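You operate a simulated robot arm through the tools that you are given. There is no shell and no other tool.

You are at the controls of a simulated two-armed robot. One attempt, no reset.

## Task
Check the yellow-banded and blue-banded discs against STANDARD under DAY and WARM; true match to the PASS mat.
Fine: lamps off and shutter down at the end.

It is judged by the outcome, as a careful person would: the job done as asked, and still so three seconds after it is handed in. It fails if anything else is knocked over, pushed out of place, dropped, spilled or broken.

## Robot
Two 7-joint arms with fingered hands on one trunk that stands fixed in place. Base frame: the origin is at the foot of the trunk, x ahead of it, y to its left, z up. Readings come in cm, rad, newtons and seconds.
The left shoulder is at [7, 17.2, 137.7], the right one opposite. Each reaches about 115.6 cm from its shoulder. Payload 5 kg a hand.
The TCP of each hand is the grasp point between the finger pads, 4.3 cm short of the fingertips. In the tool frame z runs along the fingers and y along their closing line. The gripper opens to 14.4 cm; its body begins 5 cm behind the TCP. The gripper is a hand of 5 fingers: y runs from the thumb to the fingers, the wrist lies at [-2.1, -12.4, -22.1] in the tool frame.
Orientation is that of the tool frame in the base frame, as [roll, pitch, yaw] about the fixed x, y, z axes, in that order (R = Rz(yaw) Ry(pitch) Rx(roll)). With the fingers straight down and the wrist toward the robot, the tool's x, y and z point along [0, 1, 0], [1, 0, 0] and [0, 0, -1] of the base frame.

## Interface
- The arms move only by the tool step_arm. It takes "left_motion", "right_motion" or both (then of equal length, played together; a hand with none holds still); each is a list of rows, each an object of numbers (a shift or turn left out is 0): "ax", "ay", "az": the turn, a rotation vector about the tool's x, y, z in rad; "dx", "dy", "dz": the shift along the tool's x, y, z in mm. In form: [{"ax": .., "ay": .., "az": .., "dx": .., "dy": .., "dz": ..}, ...]. A call has 1 to 20 rows; each row shifts and turns the commanded pose from where the row before left it, along the tool's axes as they then stand. A row lasts 0.2 s, in which the tool goes at most 5 cm and 0.15 rad; a call with a longer step from one row to the next is refused whole. A pose out of reach is approached as far as the arm can. The call stops where the force on the tool passes 60 N (or 10 N more than at its start, if that is more) or the arm is blocked; 0.2 s more then pass. In this call time passes only in rows, and 0.2 s behind the last. It gives the time, the measured TCP pose, the force on the tool (base axes), the opening and the grip force at its end, in the units of the frame above (readings bear some noise), with the torque about the TCP (base axes, N m) and any sound that the robot's microphone picked up.
- Cameras (640 x 400 px; columns grow to the right, rows downward): "scene" is now at [13.84, 1.87, 162.3]; the picture's right is [0.21, -0.98, 0.00], its down [-0.47, -0.10, -0.88] and it looks along [0.86, 0.19, -0.48] (base axes); focal length 214 px, centre (320, 200). "left" rides on the left gripper at [-8.6, -10.8, -16.8] in its tool frame; the picture's right is [-0.80, -0.28, 0.53], its down [0.54, -0.73, 0.42] and it looks along [0.27, 0.63, 0.73] (tool axes); focal length 275 px, centre (320, 200). "right" rides on the right gripper at [8.6, -10.8, -16.8] in its tool frame; the picture's right is [-0.80, 0.28, -0.53], its down [-0.54, -0.73, 0.42] and it looks along [-0.27, 0.63, 0.73] (tool axes); focal length 275 px, centre (320, 200). There is no depth. A picture from a camera that has moved, and an enlarged one, comes with that camera's place and axes in the base frame and with its lens.
- get_image(camera): a new picture of that camera. No time passes.
- move_column(by): slides the trunk up (or, below 0, down) by that many cm; the arms and the scene camera ride with it, the base frame stays. It gives what a move gives, with no picture.
- move_fingers(index, middle, ring, little, thumb_bend, thumb_turn, hand): sets how far each is bent, from 0 (flat) to 100 (curled in); at 30 the hand is open as for a grip, at 70 the pads meet at the TCP. One left out holds its place. A second passes; each finger stops where it meets its share of the squeeze, and holds until it gets a number again. It is the only way to open and close the hand. It gives what a move gives, with no picture; readings hold the bend of each and the force on index, middle, ring, little, thumb and palm. thumb_turn goes from beside the hand (0) to across from the fingers (100), as for a grip.
- head_to(pan, tilt): turns the head with the scene camera to pan (to the left, within 1.501 rad either way) and tilt (down, from -0.506 to 1.204), counted from straight ahead of the robot. It gives what a move gives.
- close_up(camera, box): a new picture of the part [left, top, right, bottom] of that camera's present view, enlarged. No time passes.
- job_done(): hands the job in; it is judged then, once.

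Nothing tells you positions but the pictures and the camera data. Unless the task says otherwise, let go and move clear before handing in.

The tools are called after "Emit:" by a JSON object that holds its "method" and its "body". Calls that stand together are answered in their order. step_arm: Moves the arms, as the interface text tells. Its arguments: {"type":"object","properties":{"left_motion":{"type":"array","items":{"type":"object","properties":{"ax":{"type":"number"},"ay":{"type":"number"},"az":{"type":"number"},"dx":{"type":"number"},"dy":{"type":"number"},"dz":{"type":"number"}}}},"right_motion":{"type":"array","items":{"type":"object","properties":{"ax":{"type":"number"},"ay":{"type":"number"},"az":{"type":"number"},"dx":{"type":"number"},"dy":{"type":"number"},"dz":{"type":"number"}}}}},"required":[]} The other tools are called the same way: move_column (by) moves the trunk up or down; move_fingers (index, middle, ring, little, thumb_bend, thumb_turn, hand) moves the fingers one by one; head_to (pan, tilt) turns the head that bears the scene camera; get_image (camera) takes a picture; close_up (camera, box) takes an enlarged picture of a part of a camera's view; job_done () hands the job in.

At the start:

```text
time_s: 0.0
left_position: [67.68, 48.46, 160.28]
left_ee_rot: [-3.141, 0.0, 1.572]
left_ft_force: [-0.4, -0.4, -0.5]
left_wrist_torque: [-0.02, 0.02, -0.03]
left_finger_gap: 14.35
left_grip_force: 0.1
left_shape: jaw
left_bend: [30.0, 30.0, 30.0, 30.0, 30.0, 98.0]
left_finger forces: [0.0, 0.0, 0.1, 0.1, 0.0, 0.0]
right_position: [64.43, -21.32, 157.74]
right_ee_rot: [-3.141, -0.002, 1.572]
right_ft_force: [-0.2, 0.0, -0.6]
right_wrist_torque: [0.01, 0.03, 0.03]
right_finger_gap: 14.36
right_grip_force: 0.1
right_shape: jaw
right_bend: [30.0, 30.0, 30.0, 30.0, 30.0, 98.0]
right_finger forces: [0.0, 0.0, 0.1, 0.0, 0.0, 0.0]
trunk travel left (down, up): [-47.5, 46.5]
head pan, tilt (commanded): [0.213, 0.499]
```

scene: 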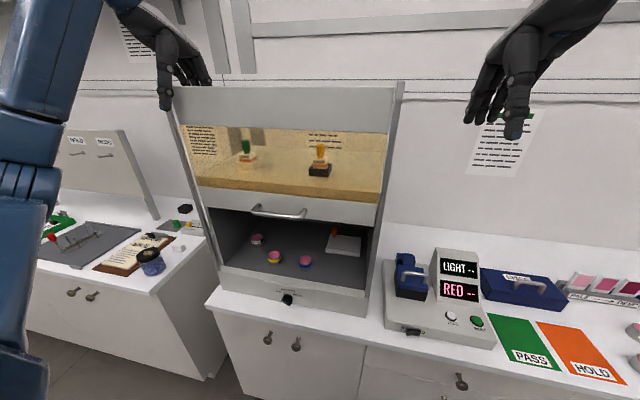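
right: 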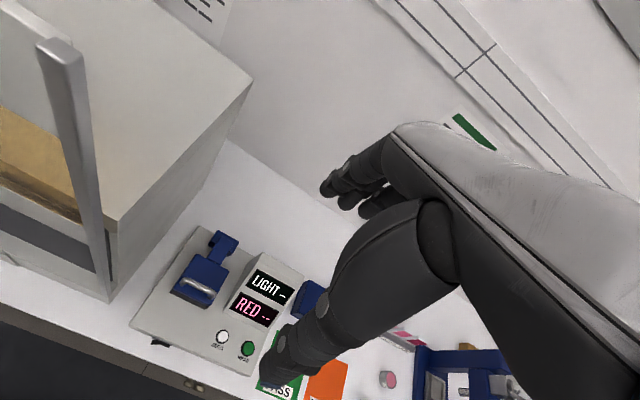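
left: 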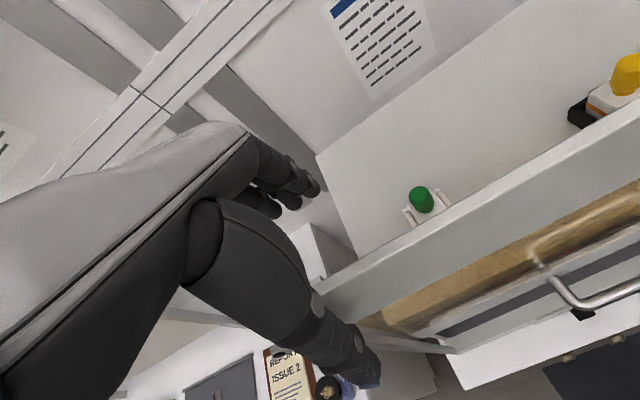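

I see a light booth with a half-open shutter, three discs inside, a reader device to its right and PASS/HOLD mats farther right. I'll take enlarged pictures first to read labels and signs.

Emit:
{"method": "close_up", "body": {"camera": "scene", "box": [160, 80, 400, 230]}}

Emit:
{"method": "close_up", "body": {"camera": "scene", "box": [200, 200, 400, 325]}}

Emit:
{"method": "close_up", "body": {"camera": "scene", "box": [370, 235, 640, 400]}}

Emit:
{"method": "close_up", "body": {"camera": "scene", "box": [30, 120, 230, 300]}}

Emit:
{"method": "close_up", "body": {"camera": "scene", "box": [440, 100, 560, 190]}}

```text
2.67 times, centred on (280, 155) of scene
camera zoom: at [13.84, 1.87, 162.3], right [0.21, -0.98, 0.0], down [-0.47, -0.1, -0.88], along [0.86, 0.19, -0.48], focal length 572 px, centre (427, 320)
```

zoom: 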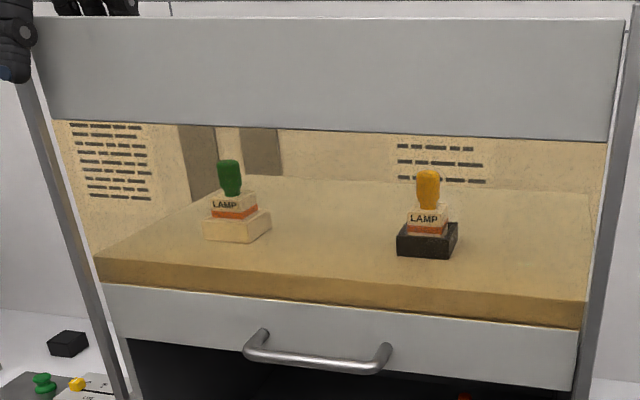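

```text
3.20 times, centred on (300, 262) of scene
camera zoom: at [13.84, 1.87, 162.3], right [0.21, -0.98, 0.0], down [-0.47, -0.1, -0.88], along [0.86, 0.19, -0.48], focal length 686 px, centre (384, 0)
```

zoom: 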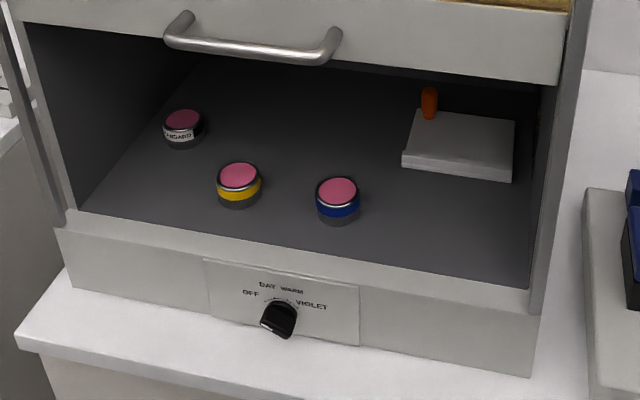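

```text
2.37 times, centred on (505, 318) of scene
camera zoom: at [13.84, 1.87, 162.3], right [0.21, -0.98, 0.0], down [-0.47, -0.1, -0.88], along [0.86, 0.19, -0.48], focal length 508 px, centre (-118, -78)
```

zoom: 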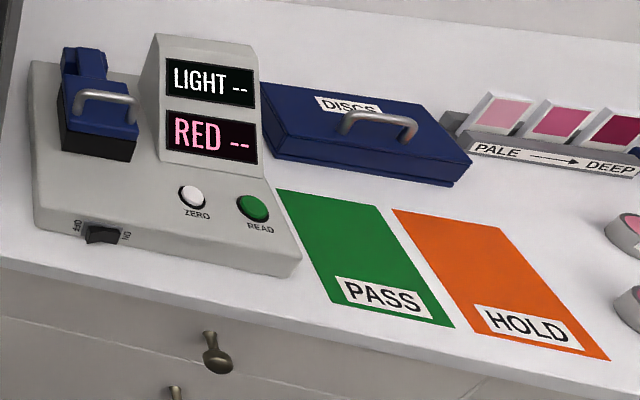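

```text
2.22 times, centred on (130, 210) of scene
camera zoom: at [13.84, 1.87, 162.3], right [0.21, -0.98, 0.0], down [-0.47, -0.1, -0.88], along [0.86, 0.19, -0.48], focal length 477 px, centre (742, 178)
```

zoom: 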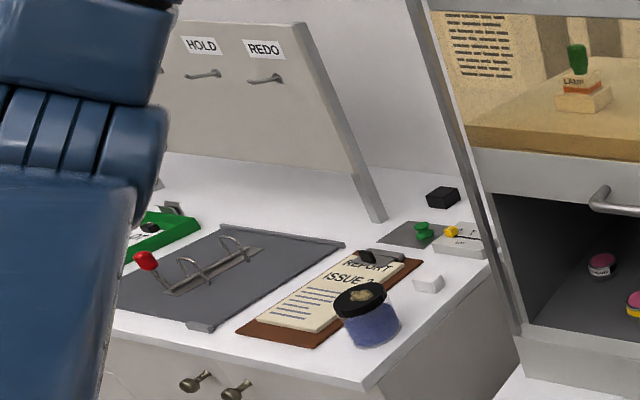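

```text
4.44 times, centred on (500, 145) of scene
camera zoom: at [13.84, 1.87, 162.3], right [0.21, -0.98, 0.0], down [-0.47, -0.1, -0.88], along [0.86, 0.19, -0.48], focal length 953 px, centre (-480, 444)
```

zoom: 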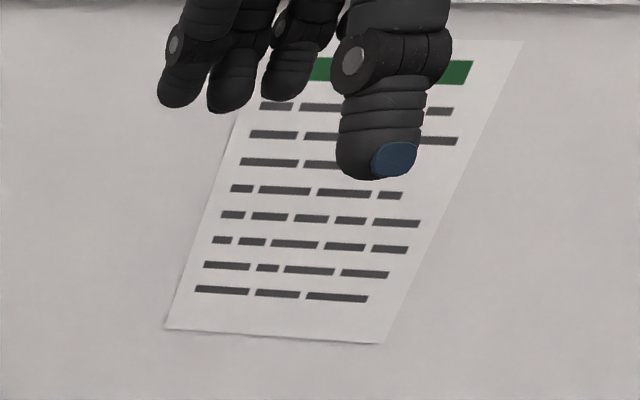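

The booth front is roughly parallel to y at x≈63 with a lamp knob low on its front panel (about [62, 25, 92]); the bench is near z≈89. I'll zoom on the knob and on the discs for detail.

Emit:
{"method": "close_up", "body": {"camera": "scene", "box": [260, 280, 325, 320]}}

Emit:
{"method": "close_up", "body": {"camera": "scene", "box": [240, 225, 320, 275]}}

Emit:
{"method": "close_up", "body": {"camera": "scene", "box": [165, 80, 285, 155]}}

Emit:
{"method": "close_up", "body": {"camera": "scene", "box": [280, 120, 400, 195]}}

Emit:
{"method": "close_up", "body": {"camera": "right", "box": [0, 200, 320, 400]}}

Emit:
{"method": "close_up", "body": {"camera": "left", "box": [320, 0, 640, 400]}}

```text
9.85 times, centred on (292, 300) of scene
camera zoom: at [13.84, 1.87, 162.3], right [0.21, -0.98, 0.0], down [-0.47, -0.1, -0.88], along [0.86, 0.19, -0.48], focal length 2112 px, centre (591, -785)
```

zoom: 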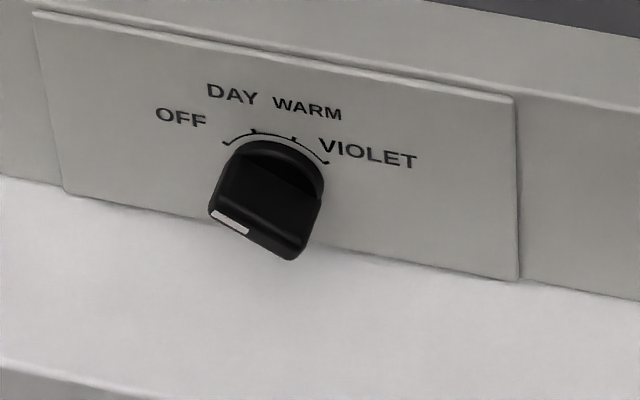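

```text
8.00 times, centred on (280, 250) of scene
camera zoom: at [13.84, 1.87, 162.3], right [0.21, -0.98, 0.0], down [-0.47, -0.1, -0.88], along [0.86, 0.19, -0.48], focal length 1716 px, centre (640, -200)
```

zoom: 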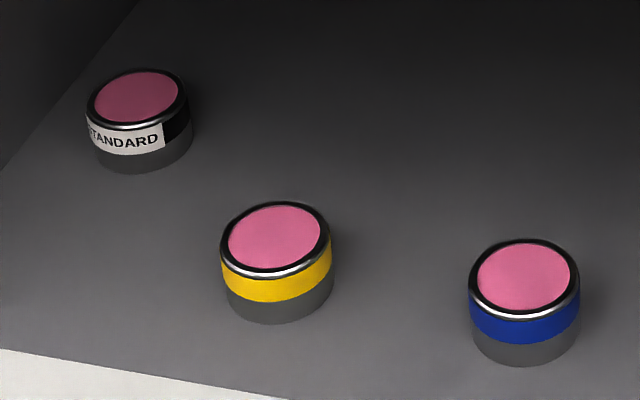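

```text
5.33 times, centred on (225, 118) of scene
camera zoom: at [13.84, 1.87, 162.3], right [0.21, -0.98, 0.0], down [-0.47, -0.1, -0.88], along [0.86, 0.19, -0.48], focal length 1144 px, centre (827, 640)
```

zoom: 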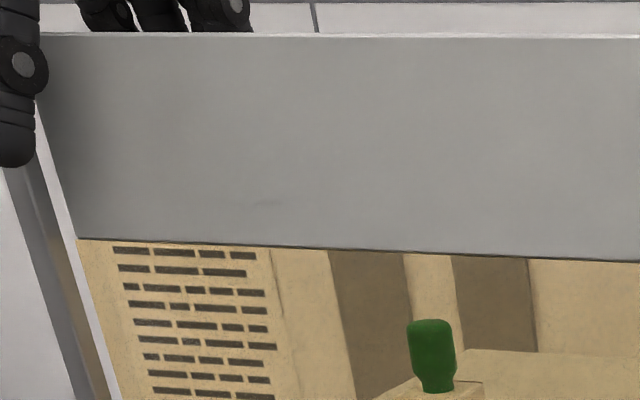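

```text
5.33 times, centred on (340, 158) of scene
camera zoom: at [13.84, 1.87, 162.3], right [0.21, -0.98, 0.0], down [-0.47, -0.1, -0.88], along [0.86, 0.19, -0.48], focal length 1144 px, centre (213, 427)
```

zoom: 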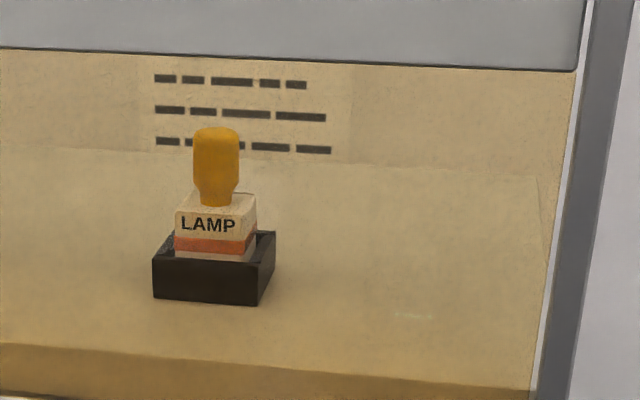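

```text
2.00 times, centred on (160, 300) of right
camera zoom: at [53.54, -12.84, 174.58], right [0.28, -0.8, 0.53], down [-0.73, -0.54, -0.42], along [0.63, -0.27, -0.73], focal length 551 px, centre (640, 0)
```

zoom: 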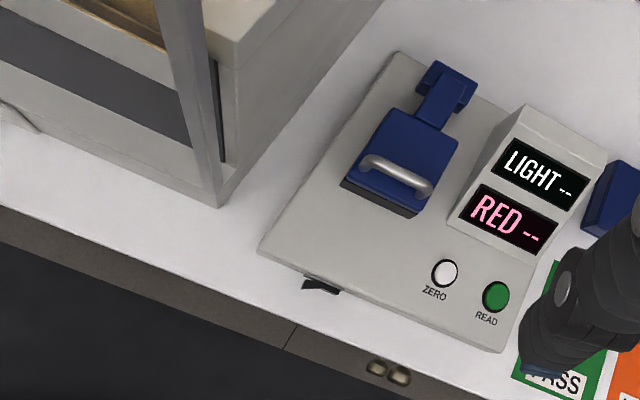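

```text
1.00 times, centred on (480, 200) of left (not enlarged: the box is as wide or as high as the picture)
camera zoom: at [56.82, 39.98, 177.14], right [-0.28, -0.8, -0.53], down [-0.73, 0.54, -0.42], along [0.63, 0.27, -0.73], focal length 275 px, centre (160, 200)
```

zoom: 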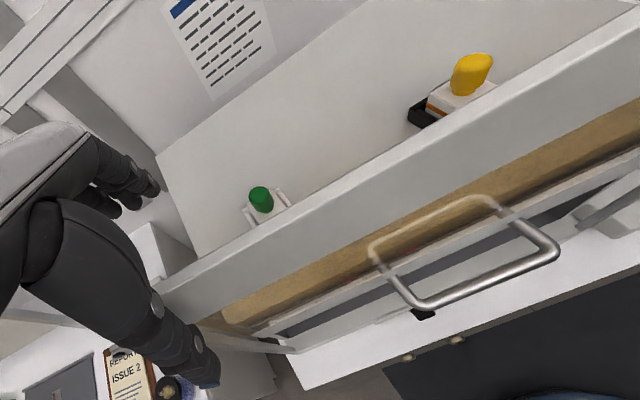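

The left hand straddles the shutter's top edge, so I'll first lift it clear, then draw it back toward the robot into free air where I can study the finger shapes with the scene camera.

Emit:
{"method": "step_arm", "body": {"left_motion": [{"dz": -30}, {"dz": -30}, {"dz": -30}, {"dz": -30}, {"dz": -20}, {"dy": -30}, {"dy": -30}, {"dy": -30}, {"dy": -30}, {"dy": -30}, {"dy": -30}, {"dy": -30}, {"dy": -30}, {"dx": -30}, {"dx": -30}, {"dx": -30}]}}

```text
time_s: 3.4
left_position: [43.42, 39.38, 174.48]
left_ee_rot: [-3.14, -0.002, 1.573]
left_ft_force: [-1.3, 0.6, -0.2]
left_wrist_torque: [0.04, -0.05, 0.04]
left_finger_gap: 14.37
left_grip_force: 0.1
left_shape: jaw
left_bend: [30.0, 30.0, 30.0, 30.0, 30.0, 98.0]
left_finger forces: [0.0, 0.0, 0.1, 0.0, 0.1, 0.0]
right_position: [64.3, -21.46, 157.65]
right_ee_rot: [3.14, -0.002, 1.571]
right_ft_force: [-0.7, -0.3, 1.2]
right_wrist_torque: [0.05, -0.03, 0.0]
right_finger_gap: 14.34
right_grip_force: 0.1
right_shape: jaw
right_bend: [30.0, 30.0, 30.0, 30.0, 30.0, 98.0]
right_finger forces: [0.1, 0.0, 0.1, 0.0, 0.0, 0.0]
trunk travel left (down, up): [-47.5, 46.5]
head pan, tilt (commanded): [0.213, 0.499]
```

The left hand is clear. I'll lower it into the camera's view and form a pointing shape to see the finger geometry.

Emit:
{"method": "step_arm", "body": {"left_motion": [{"dz": 30}, {"dz": 30}, {"dz": 30}, {"dz": 30}, {"dz": 30}, {"dz": 30}, {"dz": 30}, {"dz": 30}, {"dz": 30}]}}

Emit:
{"method": "get_image", "body": {"camera": "scene"}}

Emit:
{"method": "move_fingers", "body": {"hand": "left", "index": 0, "middle": 100, "ring": 100, "little": 100}}

Emit:
{"method": "get_image", "body": {"camera": "scene"}}

Emit:
{"method": "get_image", "body": {"camera": "left"}}

```text
time_s: 5.4
left_position: [43.72, 39.55, 147.43]
left_ee_rot: [3.141, 0.001, 1.572]
left_ft_force: [-1.3, 0.5, -0.5]
left_wrist_torque: [-0.01, 0.02, -0.01]
left_finger_gap: 14.4
left_grip_force: 0.1
left_shape: jaw
left_bend: [30.0, 30.0, 30.0, 30.0, 30.0, 98.0]
left_finger forces: [0.0, 0.1, 0.0, 0.0, 0.1, 0.1]
right_position: [64.3, -21.11, 157.82]
right_ee_rot: [3.141, 0.001, 1.57]
right_ft_force: [-0.4, -0.3, 0.2]
right_wrist_torque: [-0.04, 0.0, 0.0]
right_finger_gap: 14.35
right_grip_force: 0.0
right_shape: jaw
right_bend: [30.0, 30.0, 30.0, 30.0, 30.0, 98.0]
right_finger forces: [0.0, 0.0, 0.0, 0.0, 0.1, 0.0]
trunk travel left (down, up): [-47.5, 46.5]
head pan, tilt (commanded): [0.213, 0.499]
```

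```text
taken
camera scene: at [13.78, 1.95, 162.31], right [0.21, -0.98, 0.0], down [-0.47, -0.1, -0.88], along [0.86, 0.19, -0.48], focal length 214 px, centre (320, 200)
```

scene: 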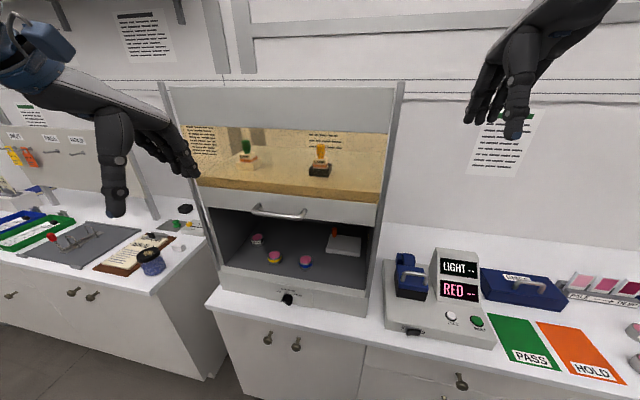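

```text
time_s: 6.4
left_position: [43.74, 39.53, 147.42]
left_ee_rot: [-3.141, 0.0, 1.571]
left_ft_force: [-0.4, -0.8, 0.4]
left_wrist_torque: [0.01, -0.03, -0.02]
left_finger_gap: 20.82
left_grip_force: 0.1
left_shape: fingers
left_bend: [0.0, 100.0, 100.0, 100.0, 30.0, 98.0]
left_finger forces: [0.0, 0.1, 0.0, 0.0, 0.1, 0.1]
right_position: [64.32, -21.42, 157.79]
right_ee_rot: [-3.141, 0.002, 1.571]
right_ft_force: [-0.7, 0.4, 0.9]
right_wrist_torque: [-0.02, 0.01, 0.01]
right_finger_gap: 14.38
right_grip_force: 0.1
right_shape: jaw
right_bend: [30.0, 30.0, 30.0, 30.0, 30.0, 98.0]
right_finger forces: [0.0, 0.0, 0.0, 0.1, 0.0, 0.0]
trunk travel left (down, up): [-47.5, 46.5]
head pan, tilt (commanded): [0.213, 0.499]
```

```text
taken
camera scene: at [13.84, 1.86, 162.3], right [0.21, -0.98, 0.0], down [-0.47, -0.1, -0.88], along [0.86, 0.19, -0.48], focal length 214 px, centre (320, 200)
```

scene: 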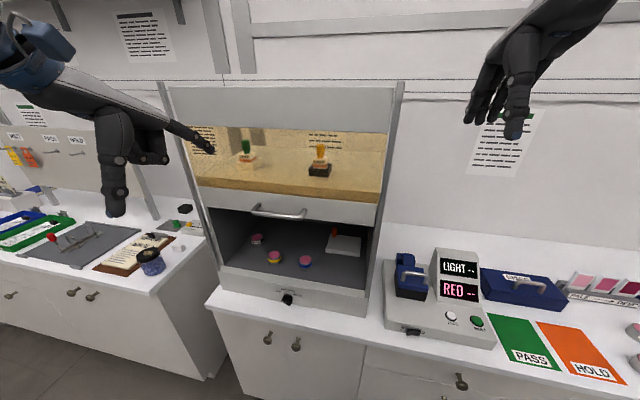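

```text
taken
camera left: at [32.87, 30.95, 164.22], right [-0.28, -0.8, -0.53], down [-0.73, 0.54, -0.42], along [0.63, 0.27, -0.73], focal length 275 px, centre (320, 200)
```

left: 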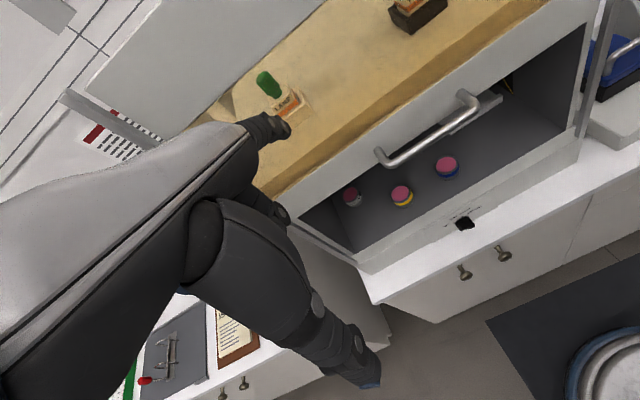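

The flat index tip sits at about [-2.5, 12.9, -1.1] in the left tool frame, so I can use it to push the knob (centre about [63, 25, 91.7], bar pointing to OFF). I'll lower the hand in front of the booth, left of the shutter handle, and check.

Emit:
{"method": "step_arm", "body": {"left_motion": [{"dz": 30, "dy": -10}, {"dz": 30}, {"dz": 30}, {"dz": 30}, {"dz": 30}, {"dz": 30}, {"dz": 30}, {"dz": 30}, {"dz": 30}, {"dz": 30}, {"dz": 30}, {"dz": 30}, {"dz": 30}, {"dz": 30}, {"dz": 30}, {"dz": 30}]}}

Emit:
{"method": "get_image", "body": {"camera": "scene"}}

Emit:
{"method": "get_image", "body": {"camera": "left"}}

Emit:
{"method": "get_image", "body": {"camera": "right"}}

```text
time_s: 9.8
left_position: [47.83, 43.1, 101.78]
left_ee_rot: [-3.141, 0.002, 1.572]
left_ft_force: [0.1, 0.2, -0.2]
left_wrist_torque: [-0.02, 0.03, 0.02]
left_finger_gap: 20.85
left_grip_force: 0.0
left_shape: fingers
left_bend: [0.0, 100.0, 100.0, 100.0, 30.0, 98.0]
left_finger forces: [0.1, 0.0, 0.0, 0.1, 0.0, 0.0]
left hand out of reach, approached as far as the arm can: row 5, 6, 7, 8, 9, 10
right_position: [64.23, -21.17, 157.84]
right_ee_rot: [-3.139, 0.0, 1.57]
right_ft_force: [-0.1, 0.4, -0.1]
right_wrist_torque: [-0.04, 0.01, 0.0]
right_finger_gap: 14.37
right_grip_force: 0.1
right_shape: jaw
right_bend: [30.0, 30.0, 30.0, 30.0, 30.0, 98.0]
right_finger forces: [0.1, 0.0, 0.0, 0.0, 0.0, 0.0]
trunk travel left (down, up): [-47.5, 46.5]
head pan, tilt (commanded): [0.213, 0.499]
```

```text
taken
camera scene: at [13.9, 1.93, 162.3], right [0.21, -0.98, 0.0], down [-0.47, -0.1, -0.88], along [0.86, 0.19, -0.48], focal length 214 px, centre (320, 200)
```

scene: 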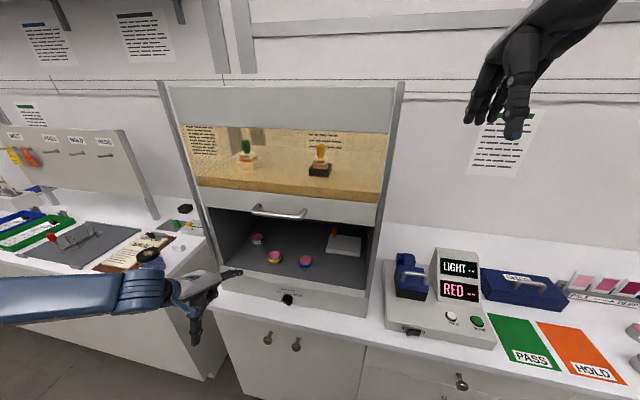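

```text
taken
camera left: at [37.1, 34.56, 118.5], right [-0.28, -0.8, -0.53], down [-0.73, 0.54, -0.42], along [0.63, 0.27, -0.73], focal length 275 px, centre (320, 200)
```

left: 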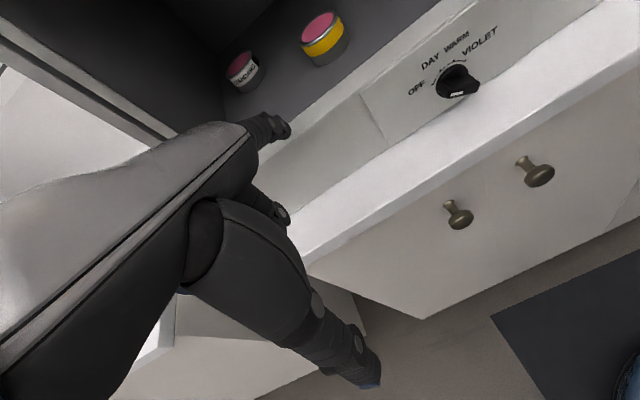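

```text
taken
camera right: at [53.61, -12.76, 174.57], right [0.28, -0.8, 0.53], down [-0.73, -0.54, -0.42], along [0.63, -0.27, -0.73], focal length 275 px, centre (320, 200)
```

right: 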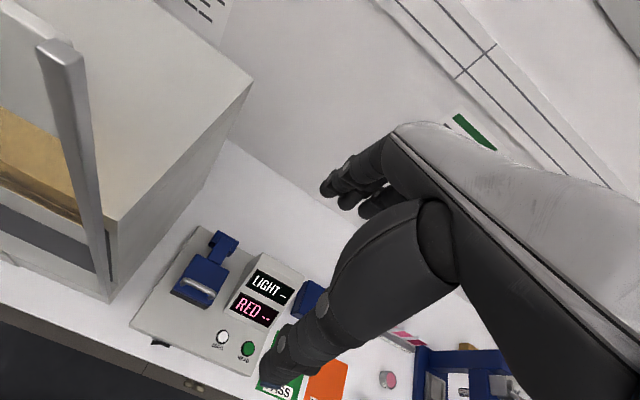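

The arm is nearly folded at its inner limit here. I'll raise the trunk 12 cm to give the left arm more room before moving to the knob.

Emit:
{"method": "move_column", "body": {"by": 14}}

Emit:
{"method": "get_image", "body": {"camera": "scene"}}

Emit:
{"method": "get_image", "body": {"camera": "left"}}

```text
time_s: 11.5
left_position: [47.84, 43.03, 115.7]
left_ee_rot: [3.141, 0.001, 1.57]
left_ft_force: [0.0, 0.3, 0.0]
left_wrist_torque: [-0.04, 0.0, 0.01]
left_finger_gap: 20.83
left_grip_force: 0.2
left_shape: fingers
left_bend: [0.0, 100.0, 100.0, 100.0, 30.0, 98.0]
left_finger forces: [0.0, 0.0, 0.0, 0.0, 0.0, 0.0]
right_position: [64.31, -21.4, 171.82]
right_ee_rot: [3.14, 0.0, 1.571]
right_ft_force: [0.6, -0.4, 0.0]
right_wrist_torque: [-0.04, 0.01, -0.01]
right_finger_gap: 14.36
right_grip_force: 0.0
right_shape: jaw
right_bend: [30.0, 30.0, 30.0, 30.0, 30.0, 98.0]
right_finger forces: [0.1, 0.0, 0.0, 0.1, 0.1, 0.0]
trunk travel left (down, up): [-61.5, 32.5]
head pan, tilt (commanded): [0.213, 0.499]
```

```text
taken
camera scene: at [13.84, 1.87, 176.29], right [0.21, -0.98, 0.0], down [-0.47, -0.1, -0.88], along [0.86, 0.19, -0.48], focal length 214 px, centre (320, 200)
```

scene: 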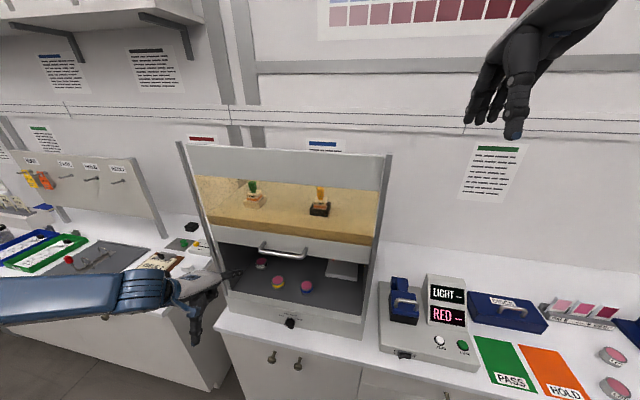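

```text
taken
camera left: at [37.07, 34.51, 132.54], right [-0.28, -0.8, -0.53], down [-0.73, 0.54, -0.42], along [0.63, 0.27, -0.73], focal length 275 px, centre (320, 200)
```

left: 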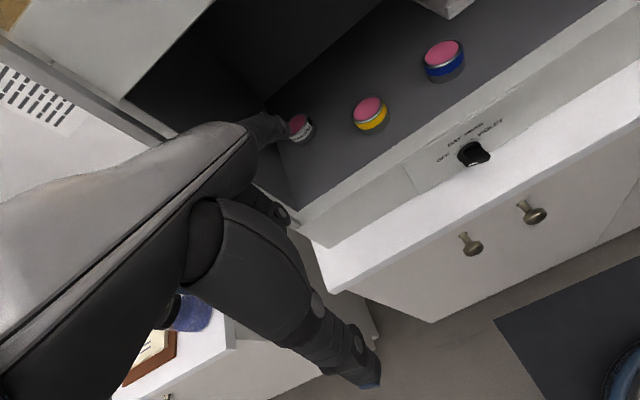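

The knob front is around [61.8, 24, 92.5]. I'll bring the index tip to a spot left of the knob, a little in front of the panel, and check with pictures.

Emit:
{"method": "step_arm", "body": {"left_motion": [{"dy": -20}, {"dy": -17}, {"dx": -14, "dz": 27}, {"dx": -14, "dz": 27}, {"dx": -14, "dz": 27}, {"dx": -14, "dz": 27}, {"dx": -14, "dz": 27}, {"dx": -14, "dz": 27}, {"dx": -14, "dz": 27}, {"dx": -13, "dz": 27}]}}

Emit:
{"method": "get_image", "body": {"camera": "scene"}}

Emit:
{"method": "get_image", "body": {"camera": "left"}}

```text
time_s: 13.7
left_position: [44.32, 32.07, 93.87]
left_ee_rot: [3.142, -0.002, 1.572]
left_ft_force: [0.5, -0.8, -0.1]
left_wrist_torque: [0.01, 0.05, -0.04]
left_finger_gap: 20.8
left_grip_force: 0.1
left_shape: fingers
left_bend: [0.0, 100.0, 100.0, 100.0, 30.0, 98.0]
left_finger forces: [0.1, 0.1, 0.0, 0.0, 0.0, 0.0]
right_position: [64.48, -21.33, 171.78]
right_ee_rot: [-3.141, 0.0, 1.572]
right_ft_force: [0.7, 0.2, 0.7]
right_wrist_torque: [0.0, -0.02, 0.01]
right_finger_gap: 14.39
right_grip_force: 0.0
right_shape: jaw
right_bend: [30.0, 30.0, 30.0, 30.0, 30.0, 98.0]
right_finger forces: [0.0, 0.0, 0.0, 0.0, 0.1, 0.0]
trunk travel left (down, up): [-61.5, 32.5]
head pan, tilt (commanded): [0.213, 0.499]
```

```text
taken
camera scene: at [13.87, 1.88, 176.3], right [0.21, -0.98, 0.0], down [-0.47, -0.1, -0.88], along [0.86, 0.19, -0.48], focal length 214 px, centre (320, 200)
```

scene: 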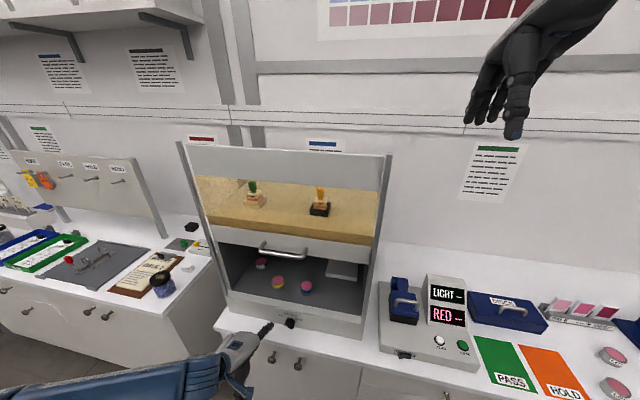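

```text
taken
camera left: at [33.43, 23.5, 110.76], right [-0.28, -0.8, -0.53], down [-0.73, 0.54, -0.42], along [0.63, 0.27, -0.73], focal length 275 px, centre (320, 200)
```

left: 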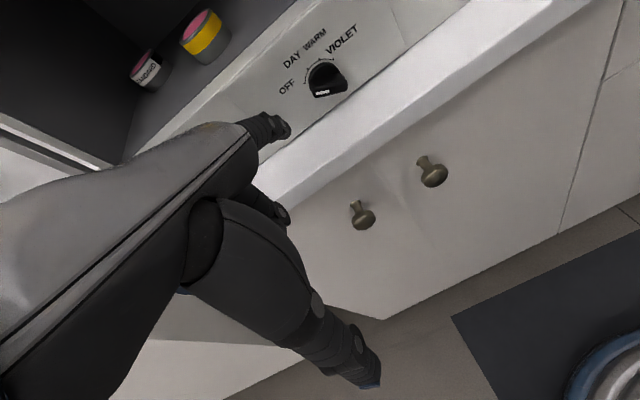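

The tip is close to the knob, slightly left and above the bench. I'll zoom in from both cameras to measure the remaining offset.

Emit:
{"method": "close_up", "body": {"camera": "left", "box": [230, 20, 390, 170]}}

Emit:
{"method": "close_up", "body": {"camera": "scene", "box": [240, 295, 330, 351]}}

```text
2.67 times, centred on (310, 95) of left
camera zoom: at [33.43, 23.5, 110.76], right [-0.28, -0.8, -0.53], down [-0.73, 0.54, -0.42], along [0.63, 0.27, -0.73], focal length 734 px, centre (347, 480)
```

zoom: 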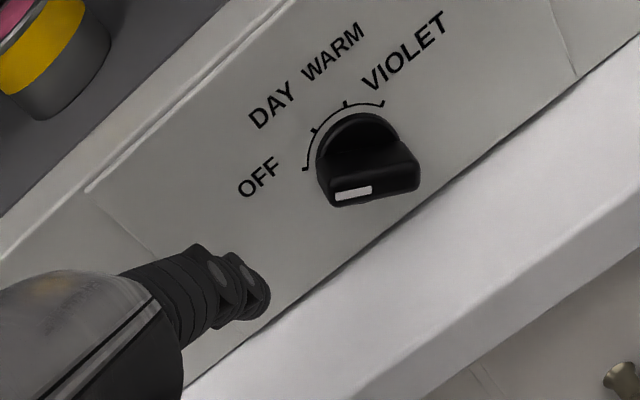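

```text
7.11 times, centred on (285, 323) of scene
camera zoom: at [13.87, 1.88, 176.3], right [0.21, -0.98, 0.0], down [-0.47, -0.1, -0.88], along [0.86, 0.19, -0.48], focal length 1525 px, centre (569, -675)
```

zoom: 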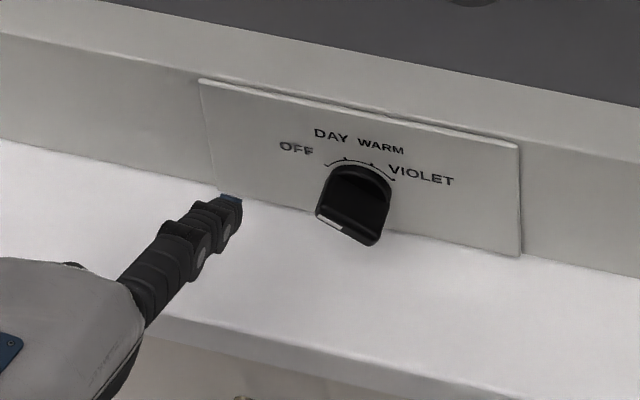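

Triangulating from both views: knob axis at about y=24, z=94, its bar front at x≈59; my fingertip is at about [59.8, 31, 93.2]. I'll slip the tip under the left (marked) end of the bar, then check before pushing up.

Emit:
{"method": "step_arm", "body": {"left_motion": [{"dz": 16}, {"dx": -28, "dy": 3}, {"dx": -26}]}}

Emit:
{"method": "close_up", "body": {"camera": "scene", "box": [240, 295, 330, 351]}}

Emit:
{"method": "close_up", "body": {"camera": "left", "box": [230, 20, 390, 170]}}

```text
time_s: 14.5
left_position: [44.55, 26.51, 92.6]
left_ee_rot: [-3.141, -0.002, 1.572]
left_ft_force: [-0.6, -0.2, -0.4]
left_wrist_torque: [0.02, 0.09, 0.03]
left_finger_gap: 20.73
left_grip_force: 0.5
left_shape: fingers
left_bend: [0.0, 100.0, 100.0, 100.0, 30.0, 98.0]
left_finger forces: [0.8, 0.0, 0.0, 0.1, 0.0, 0.0]
right_position: [64.31, -21.52, 171.82]
right_ee_rot: [3.141, -0.001, 1.571]
right_ft_force: [-1.0, -1.4, 0.7]
right_wrist_torque: [-0.01, -0.02, -0.02]
right_finger_gap: 14.35
right_grip_force: 0.1
right_shape: jaw
right_bend: [30.0, 30.0, 30.0, 30.0, 30.0, 98.0]
right_finger forces: [0.0, 0.0, 0.1, 0.1, 0.0, 0.0]
trunk travel left (down, up): [-61.5, 32.5]
head pan, tilt (commanded): [0.213, 0.499]
```

```text
7.11 times, centred on (285, 323) of scene
camera zoom: at [13.8, 1.71, 176.31], right [0.21, -0.98, 0.0], down [-0.47, -0.1, -0.88], along [0.86, 0.19, -0.48], focal length 1525 px, centre (569, -675)
```

zoom: 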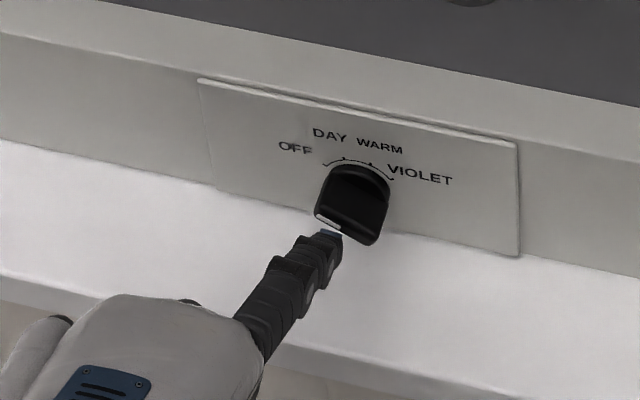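

```text
2.67 times, centred on (310, 95) of left
camera zoom: at [33.63, 17.86, 109.46], right [-0.28, -0.8, -0.53], down [-0.73, 0.54, -0.42], along [0.63, 0.27, -0.73], focal length 734 px, centre (347, 480)
```

zoom: 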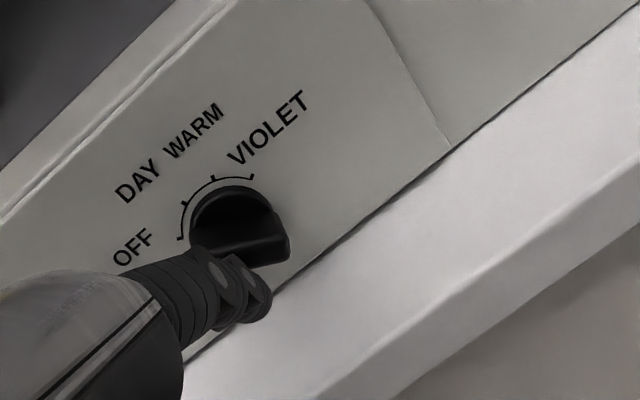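

The tip is just under the marked end of the bar with a slight contact. I'll push up in small steps and look.

Emit:
{"method": "step_arm", "body": {"left_motion": [{"dz": -5}, {"dz": -5}, {"dz": -5}]}}

Emit:
{"method": "close_up", "body": {"camera": "scene", "box": [240, 295, 330, 351]}}

Emit:
{"method": "close_up", "body": {"camera": "left", "box": [230, 20, 390, 170]}}

```text
time_s: 15.3
left_position: [44.5, 26.5, 94.08]
left_ee_rot: [3.141, 0.002, 1.57]
left_ft_force: [-3.6, -0.2, -0.3]
left_wrist_torque: [0.02, 0.02, -0.08]
left_finger_gap: 20.47
left_grip_force: 2.1
left_shape: fingers
left_bend: [1.0, 100.0, 100.0, 100.0, 30.0, 98.0]
left_finger forces: [3.9, 0.0, 0.0, 0.0, 0.0, 0.0]
right_position: [64.27, -21.43, 171.77]
right_ee_rot: [-3.141, -0.001, 1.572]
right_ft_force: [0.2, -0.3, -0.2]
right_wrist_torque: [0.03, 0.02, -0.01]
right_finger_gap: 14.36
right_grip_force: 0.0
right_shape: jaw
right_bend: [30.0, 30.0, 30.0, 30.0, 30.0, 98.0]
right_finger forces: [0.1, 0.0, 0.0, 0.1, 0.0, 0.1]
trunk travel left (down, up): [-61.5, 32.5]
head pan, tilt (commanded): [0.213, 0.499]
```

```text
7.11 times, centred on (285, 323) of scene
camera zoom: at [13.77, 1.87, 176.3], right [0.21, -0.98, 0.0], down [-0.47, -0.1, -0.88], along [0.86, 0.19, -0.48], focal length 1525 px, centre (569, -675)
```

zoom: 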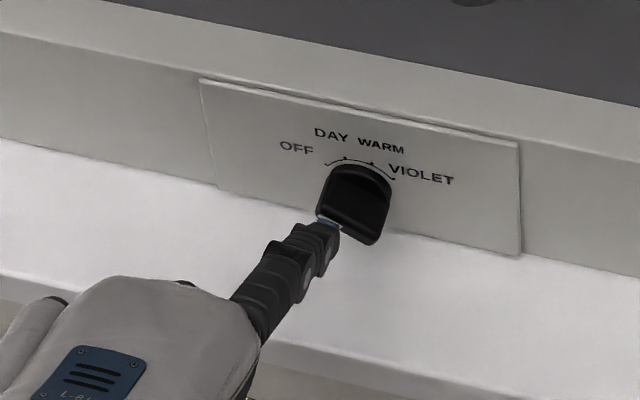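

```text
2.67 times, centred on (310, 95) of left
camera zoom: at [33.62, 17.96, 110.94], right [-0.28, -0.8, -0.53], down [-0.73, 0.54, -0.42], along [0.63, 0.27, -0.73], focal length 734 px, centre (347, 480)
```

zoom: 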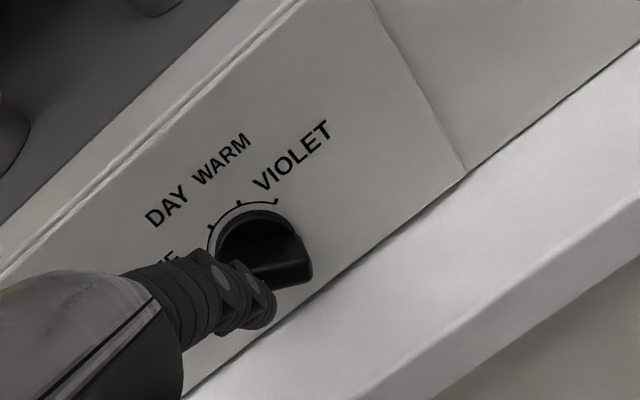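

The fingertip is pressing on the bar's front face rather than sitting under it. I'll move left, lower, go about 1.3 cm deeper, then slide back right beneath the bar's end.

Emit:
{"method": "step_arm", "body": {"left_motion": [{"dy": -5}, {"dx": 27}, {"dz": 20}, {"dy": 18}, {"dx": -10}, {"dx": -10}, {"dx": -6}]}}

Emit:
{"method": "close_up", "body": {"camera": "scene", "box": [240, 295, 330, 351]}}

Emit:
{"method": "close_up", "body": {"camera": "left", "box": [230, 20, 390, 170]}}

```text
time_s: 16.9
left_position: [45.79, 26.67, 92.13]
left_ee_rot: [-3.14, -0.001, 1.573]
left_ft_force: [-4.7, 3.3, -2.9]
left_wrist_torque: [-0.04, 0.17, 0.36]
left_finger_gap: 20.41
left_grip_force: 2.9
left_shape: fingers
left_bend: [1.0, 100.0, 100.0, 100.0, 30.0, 98.0]
left_finger forces: [5.8, 0.1, 0.0, 0.0, 0.1, 0.1]
right_position: [64.33, -21.25, 171.76]
right_ee_rot: [3.14, -0.001, 1.569]
right_ft_force: [0.7, 0.1, 0.5]
right_wrist_torque: [0.03, 0.0, -0.02]
right_finger_gap: 14.38
right_grip_force: 0.0
right_shape: jaw
right_bend: [30.0, 30.0, 30.0, 30.0, 30.0, 98.0]
right_finger forces: [0.0, 0.1, 0.0, 0.0, 0.1, 0.0]
trunk travel left (down, up): [-61.5, 32.5]
head pan, tilt (commanded): [0.213, 0.499]
```

```text
7.11 times, centred on (285, 323) of scene
camera zoom: at [13.82, 1.88, 176.3], right [0.21, -0.98, 0.0], down [-0.47, -0.1, -0.88], along [0.86, 0.19, -0.48], focal length 1525 px, centre (569, -675)
```

zoom: 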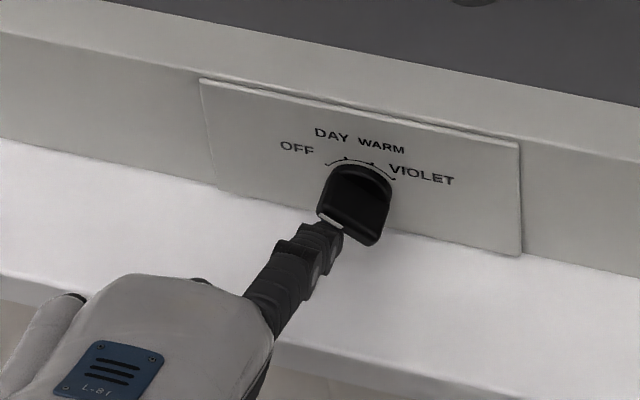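

```text
2.67 times, centred on (310, 95) of left
camera zoom: at [34.94, 18.06, 108.88], right [-0.28, -0.8, -0.53], down [-0.73, 0.54, -0.42], along [0.62, 0.27, -0.73], focal length 734 px, centre (347, 480)
```

zoom: 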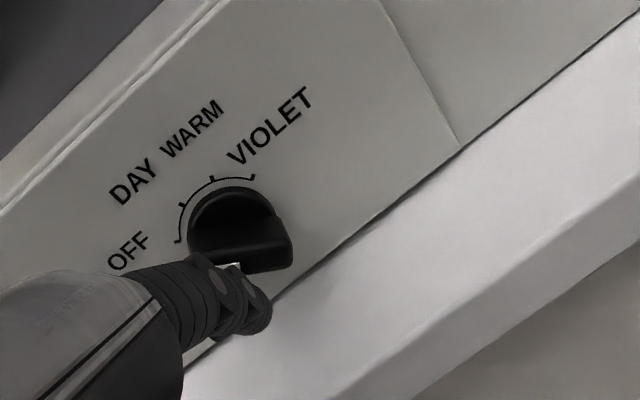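

The tip now seems to be under and against the bar's left end (reaction is down and left). I'll push up in small steps.

Emit:
{"method": "step_arm", "body": {"left_motion": [{"dz": -5}, {"dz": -5}, {"dz": -5}]}}

Emit:
{"method": "close_up", "body": {"camera": "scene", "box": [240, 295, 330, 351]}}

Emit:
{"method": "close_up", "body": {"camera": "left", "box": [230, 20, 390, 170]}}

```text
time_s: 17.7
left_position: [45.9, 26.56, 93.67]
left_ee_rot: [-3.141, -0.002, 1.571]
left_ft_force: [-1.8, 4.3, -1.4]
left_wrist_torque: [0.02, 0.29, 0.5]
left_finger_gap: 20.44
left_grip_force: 2.3
left_shape: fingers
left_bend: [1.0, 100.0, 100.0, 100.0, 30.0, 98.0]
left_finger forces: [4.3, 0.1, 0.1, 0.1, 0.0, 0.0]
right_position: [64.33, -21.23, 171.83]
right_ee_rot: [-3.141, 0.001, 1.572]
right_ft_force: [0.0, 0.7, 0.5]
right_wrist_torque: [-0.04, 0.02, -0.02]
right_finger_gap: 14.36
right_grip_force: 0.0
right_shape: jaw
right_bend: [30.0, 30.0, 30.0, 30.0, 30.0, 98.0]
right_finger forces: [0.0, 0.1, 0.1, 0.1, 0.1, 0.0]
trunk travel left (down, up): [-61.5, 32.5]
head pan, tilt (commanded): [0.213, 0.499]
```

```text
7.11 times, centred on (285, 323) of scene
camera zoom: at [13.81, 1.94, 176.3], right [0.21, -0.98, 0.0], down [-0.47, -0.1, -0.88], along [0.86, 0.19, -0.48], focal length 1525 px, centre (569, -675)
```

zoom: 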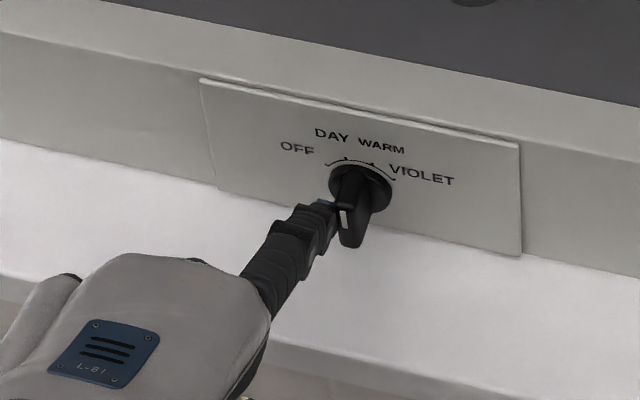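

```text
2.67 times, centred on (310, 95) of left
camera zoom: at [35.0, 18.12, 110.35], right [-0.28, -0.8, -0.53], down [-0.73, 0.54, -0.42], along [0.63, 0.27, -0.73], focal length 734 px, centre (347, 480)
```

zoom: 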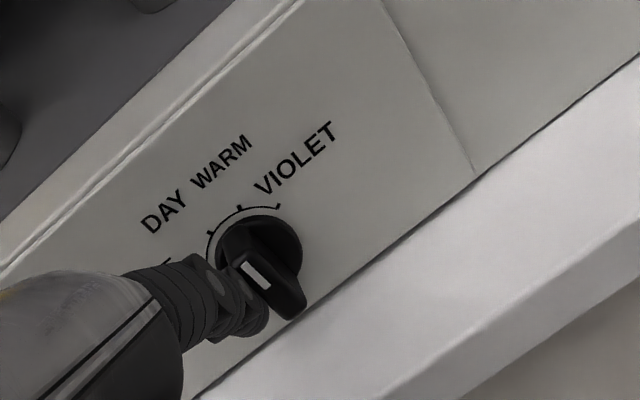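

The knob turned well, now pointing somewhere near straight up (between DAY and WARM by my estimate). I'll look at the dial more closely and check whether the booth light came on.

Emit:
{"method": "get_image", "body": {"camera": "scene"}}

Emit:
{"method": "close_up", "body": {"camera": "scene", "box": [275, 308, 307, 328]}}

Emit:
{"method": "close_up", "body": {"camera": "left", "box": [255, 90, 319, 145]}}

```text
taken
camera scene: at [13.81, 1.94, 176.3], right [0.21, -0.98, 0.0], down [-0.47, -0.1, -0.88], along [0.86, 0.19, -0.48], focal length 214 px, centre (320, 200)
```

scene: 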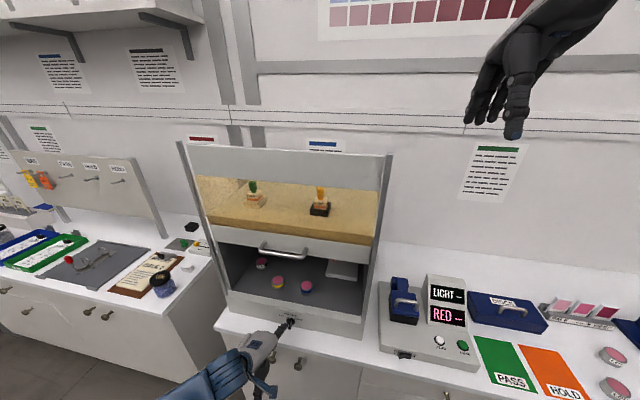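

```text
16.00 times, centred on (291, 318) of scene
camera zoom: at [13.81, 1.94, 176.3], right [0.21, -0.98, 0.0], down [-0.47, -0.1, -0.88], along [0.86, 0.19, -0.48], focal length 3432 px, centre (784, -1688)
```

zoom: 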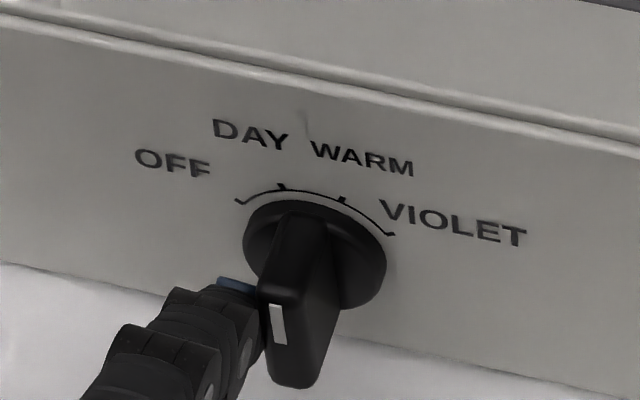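

```text
7.27 times, centred on (287, 118) of left
camera zoom: at [35.0, 18.12, 110.35], right [-0.28, -0.8, -0.53], down [-0.73, 0.54, -0.42], along [0.63, 0.27, -0.73], focal length 2002 px, centre (560, 800)
```

zoom: 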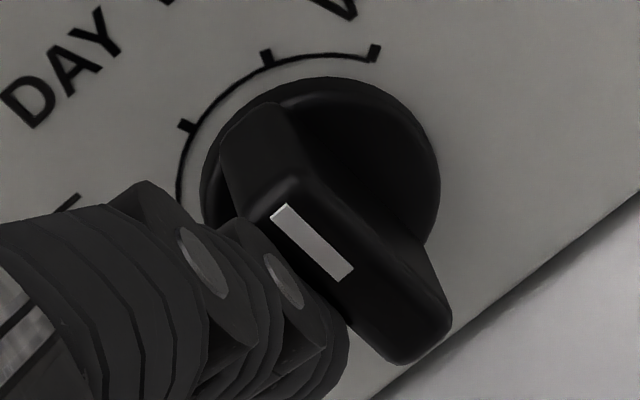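

The pointer sits roughly between DAY and WARM and I can't see an obvious lamp glow. I'll look at the discs and booth now for comparison.

Emit:
{"method": "close_up", "body": {"camera": "scene", "box": [215, 240, 375, 340]}}

Emit:
{"method": "close_up", "body": {"camera": "scene", "box": [245, 250, 325, 300]}}

```text
4.00 times, centred on (295, 290) of scene
camera zoom: at [13.81, 1.94, 176.3], right [0.21, -0.98, 0.0], down [-0.47, -0.1, -0.88], along [0.86, 0.19, -0.48], focal length 858 px, centre (420, -160)
```

zoom: 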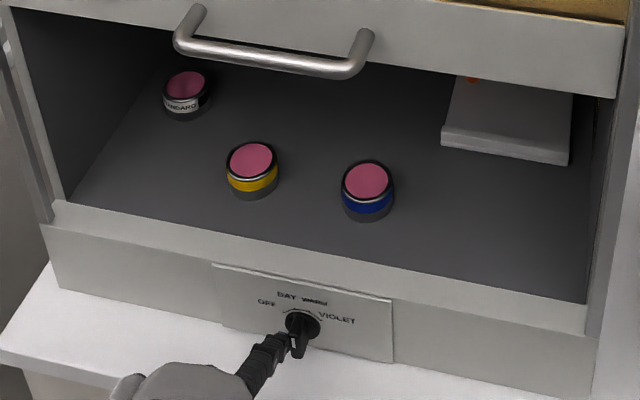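

```text
8.00 times, centred on (285, 275) of scene
camera zoom: at [13.81, 1.94, 176.3], right [0.21, -0.98, 0.0], down [-0.47, -0.1, -0.88], along [0.86, 0.19, -0.48], focal length 1716 px, centre (600, -400)
```

zoom: 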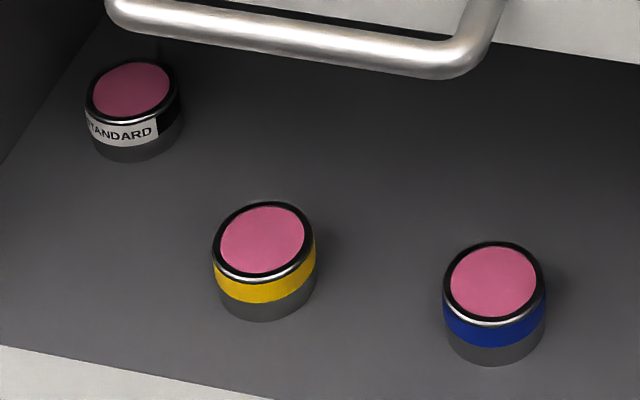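

The lamp still looks off, so I'll withdraw the finger to the left and see where the knob rests.

Emit:
{"method": "step_arm", "body": {"left_motion": [{"dx": 15}, {"dx": 20, "dy": -15}, {"dx": 10}]}}

Emit:
{"method": "close_up", "body": {"camera": "scene", "box": [275, 308, 307, 328]}}

Emit:
{"method": "close_up", "body": {"camera": "scene", "box": [215, 240, 375, 340]}}

Emit:
{"method": "get_image", "body": {"camera": "left"}}

```text
time_s: 18.5
left_position: [44.13, 31.39, 93.42]
left_ee_rot: [3.141, 0.0, 1.572]
left_ft_force: [-0.1, -0.3, 1.3]
left_wrist_torque: [-0.03, 0.0, -0.01]
left_finger_gap: 20.8
left_grip_force: 0.0
left_shape: fingers
left_bend: [0.0, 100.0, 100.0, 100.0, 30.0, 98.0]
left_finger forces: [0.1, 0.0, 0.0, 0.0, 0.0, 0.1]
right_position: [64.24, -21.23, 171.77]
right_ee_rot: [-3.141, -0.001, 1.57]
right_ft_force: [-0.4, 0.2, -0.4]
right_wrist_torque: [0.03, -0.01, 0.04]
right_finger_gap: 14.33
right_grip_force: 0.0
right_shape: jaw
right_bend: [30.0, 30.0, 30.0, 30.0, 30.0, 98.0]
right_finger forces: [0.1, 0.0, 0.0, 0.1, 0.0, 0.0]
trunk travel left (down, up): [-61.5, 32.5]
head pan, tilt (commanded): [0.213, 0.499]
```

```text
16.00 times, centred on (291, 318) of scene
camera zoom: at [13.81, 1.89, 176.3], right [0.21, -0.98, 0.0], down [-0.47, -0.1, -0.88], along [0.86, 0.19, -0.48], focal length 3432 px, centre (784, -1688)
```

zoom: 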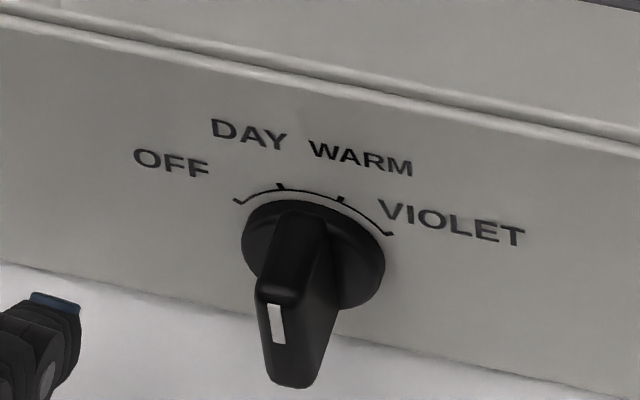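

```text
4.00 times, centred on (295, 290) of scene
camera zoom: at [13.81, 1.89, 176.3], right [0.21, -0.98, 0.0], down [-0.47, -0.1, -0.88], along [0.86, 0.19, -0.48], focal length 858 px, centre (420, -160)
```

zoom: 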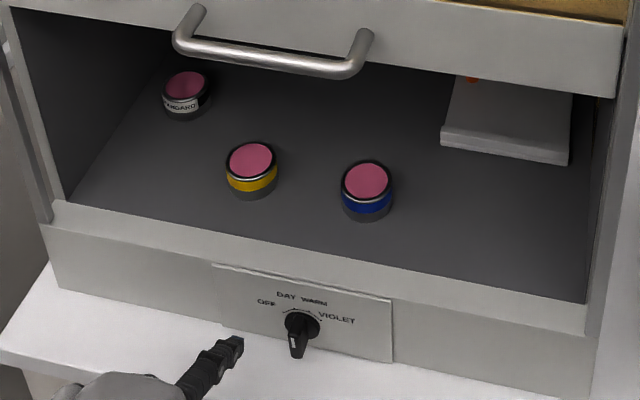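

```text
taken
camera left: at [33.31, 22.74, 110.16], right [-0.28, -0.8, -0.53], down [-0.73, 0.54, -0.42], along [0.63, 0.27, -0.73], focal length 275 px, centre (320, 200)
```

left: 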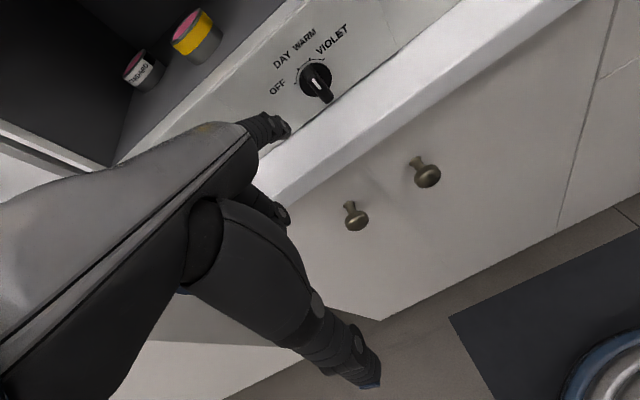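

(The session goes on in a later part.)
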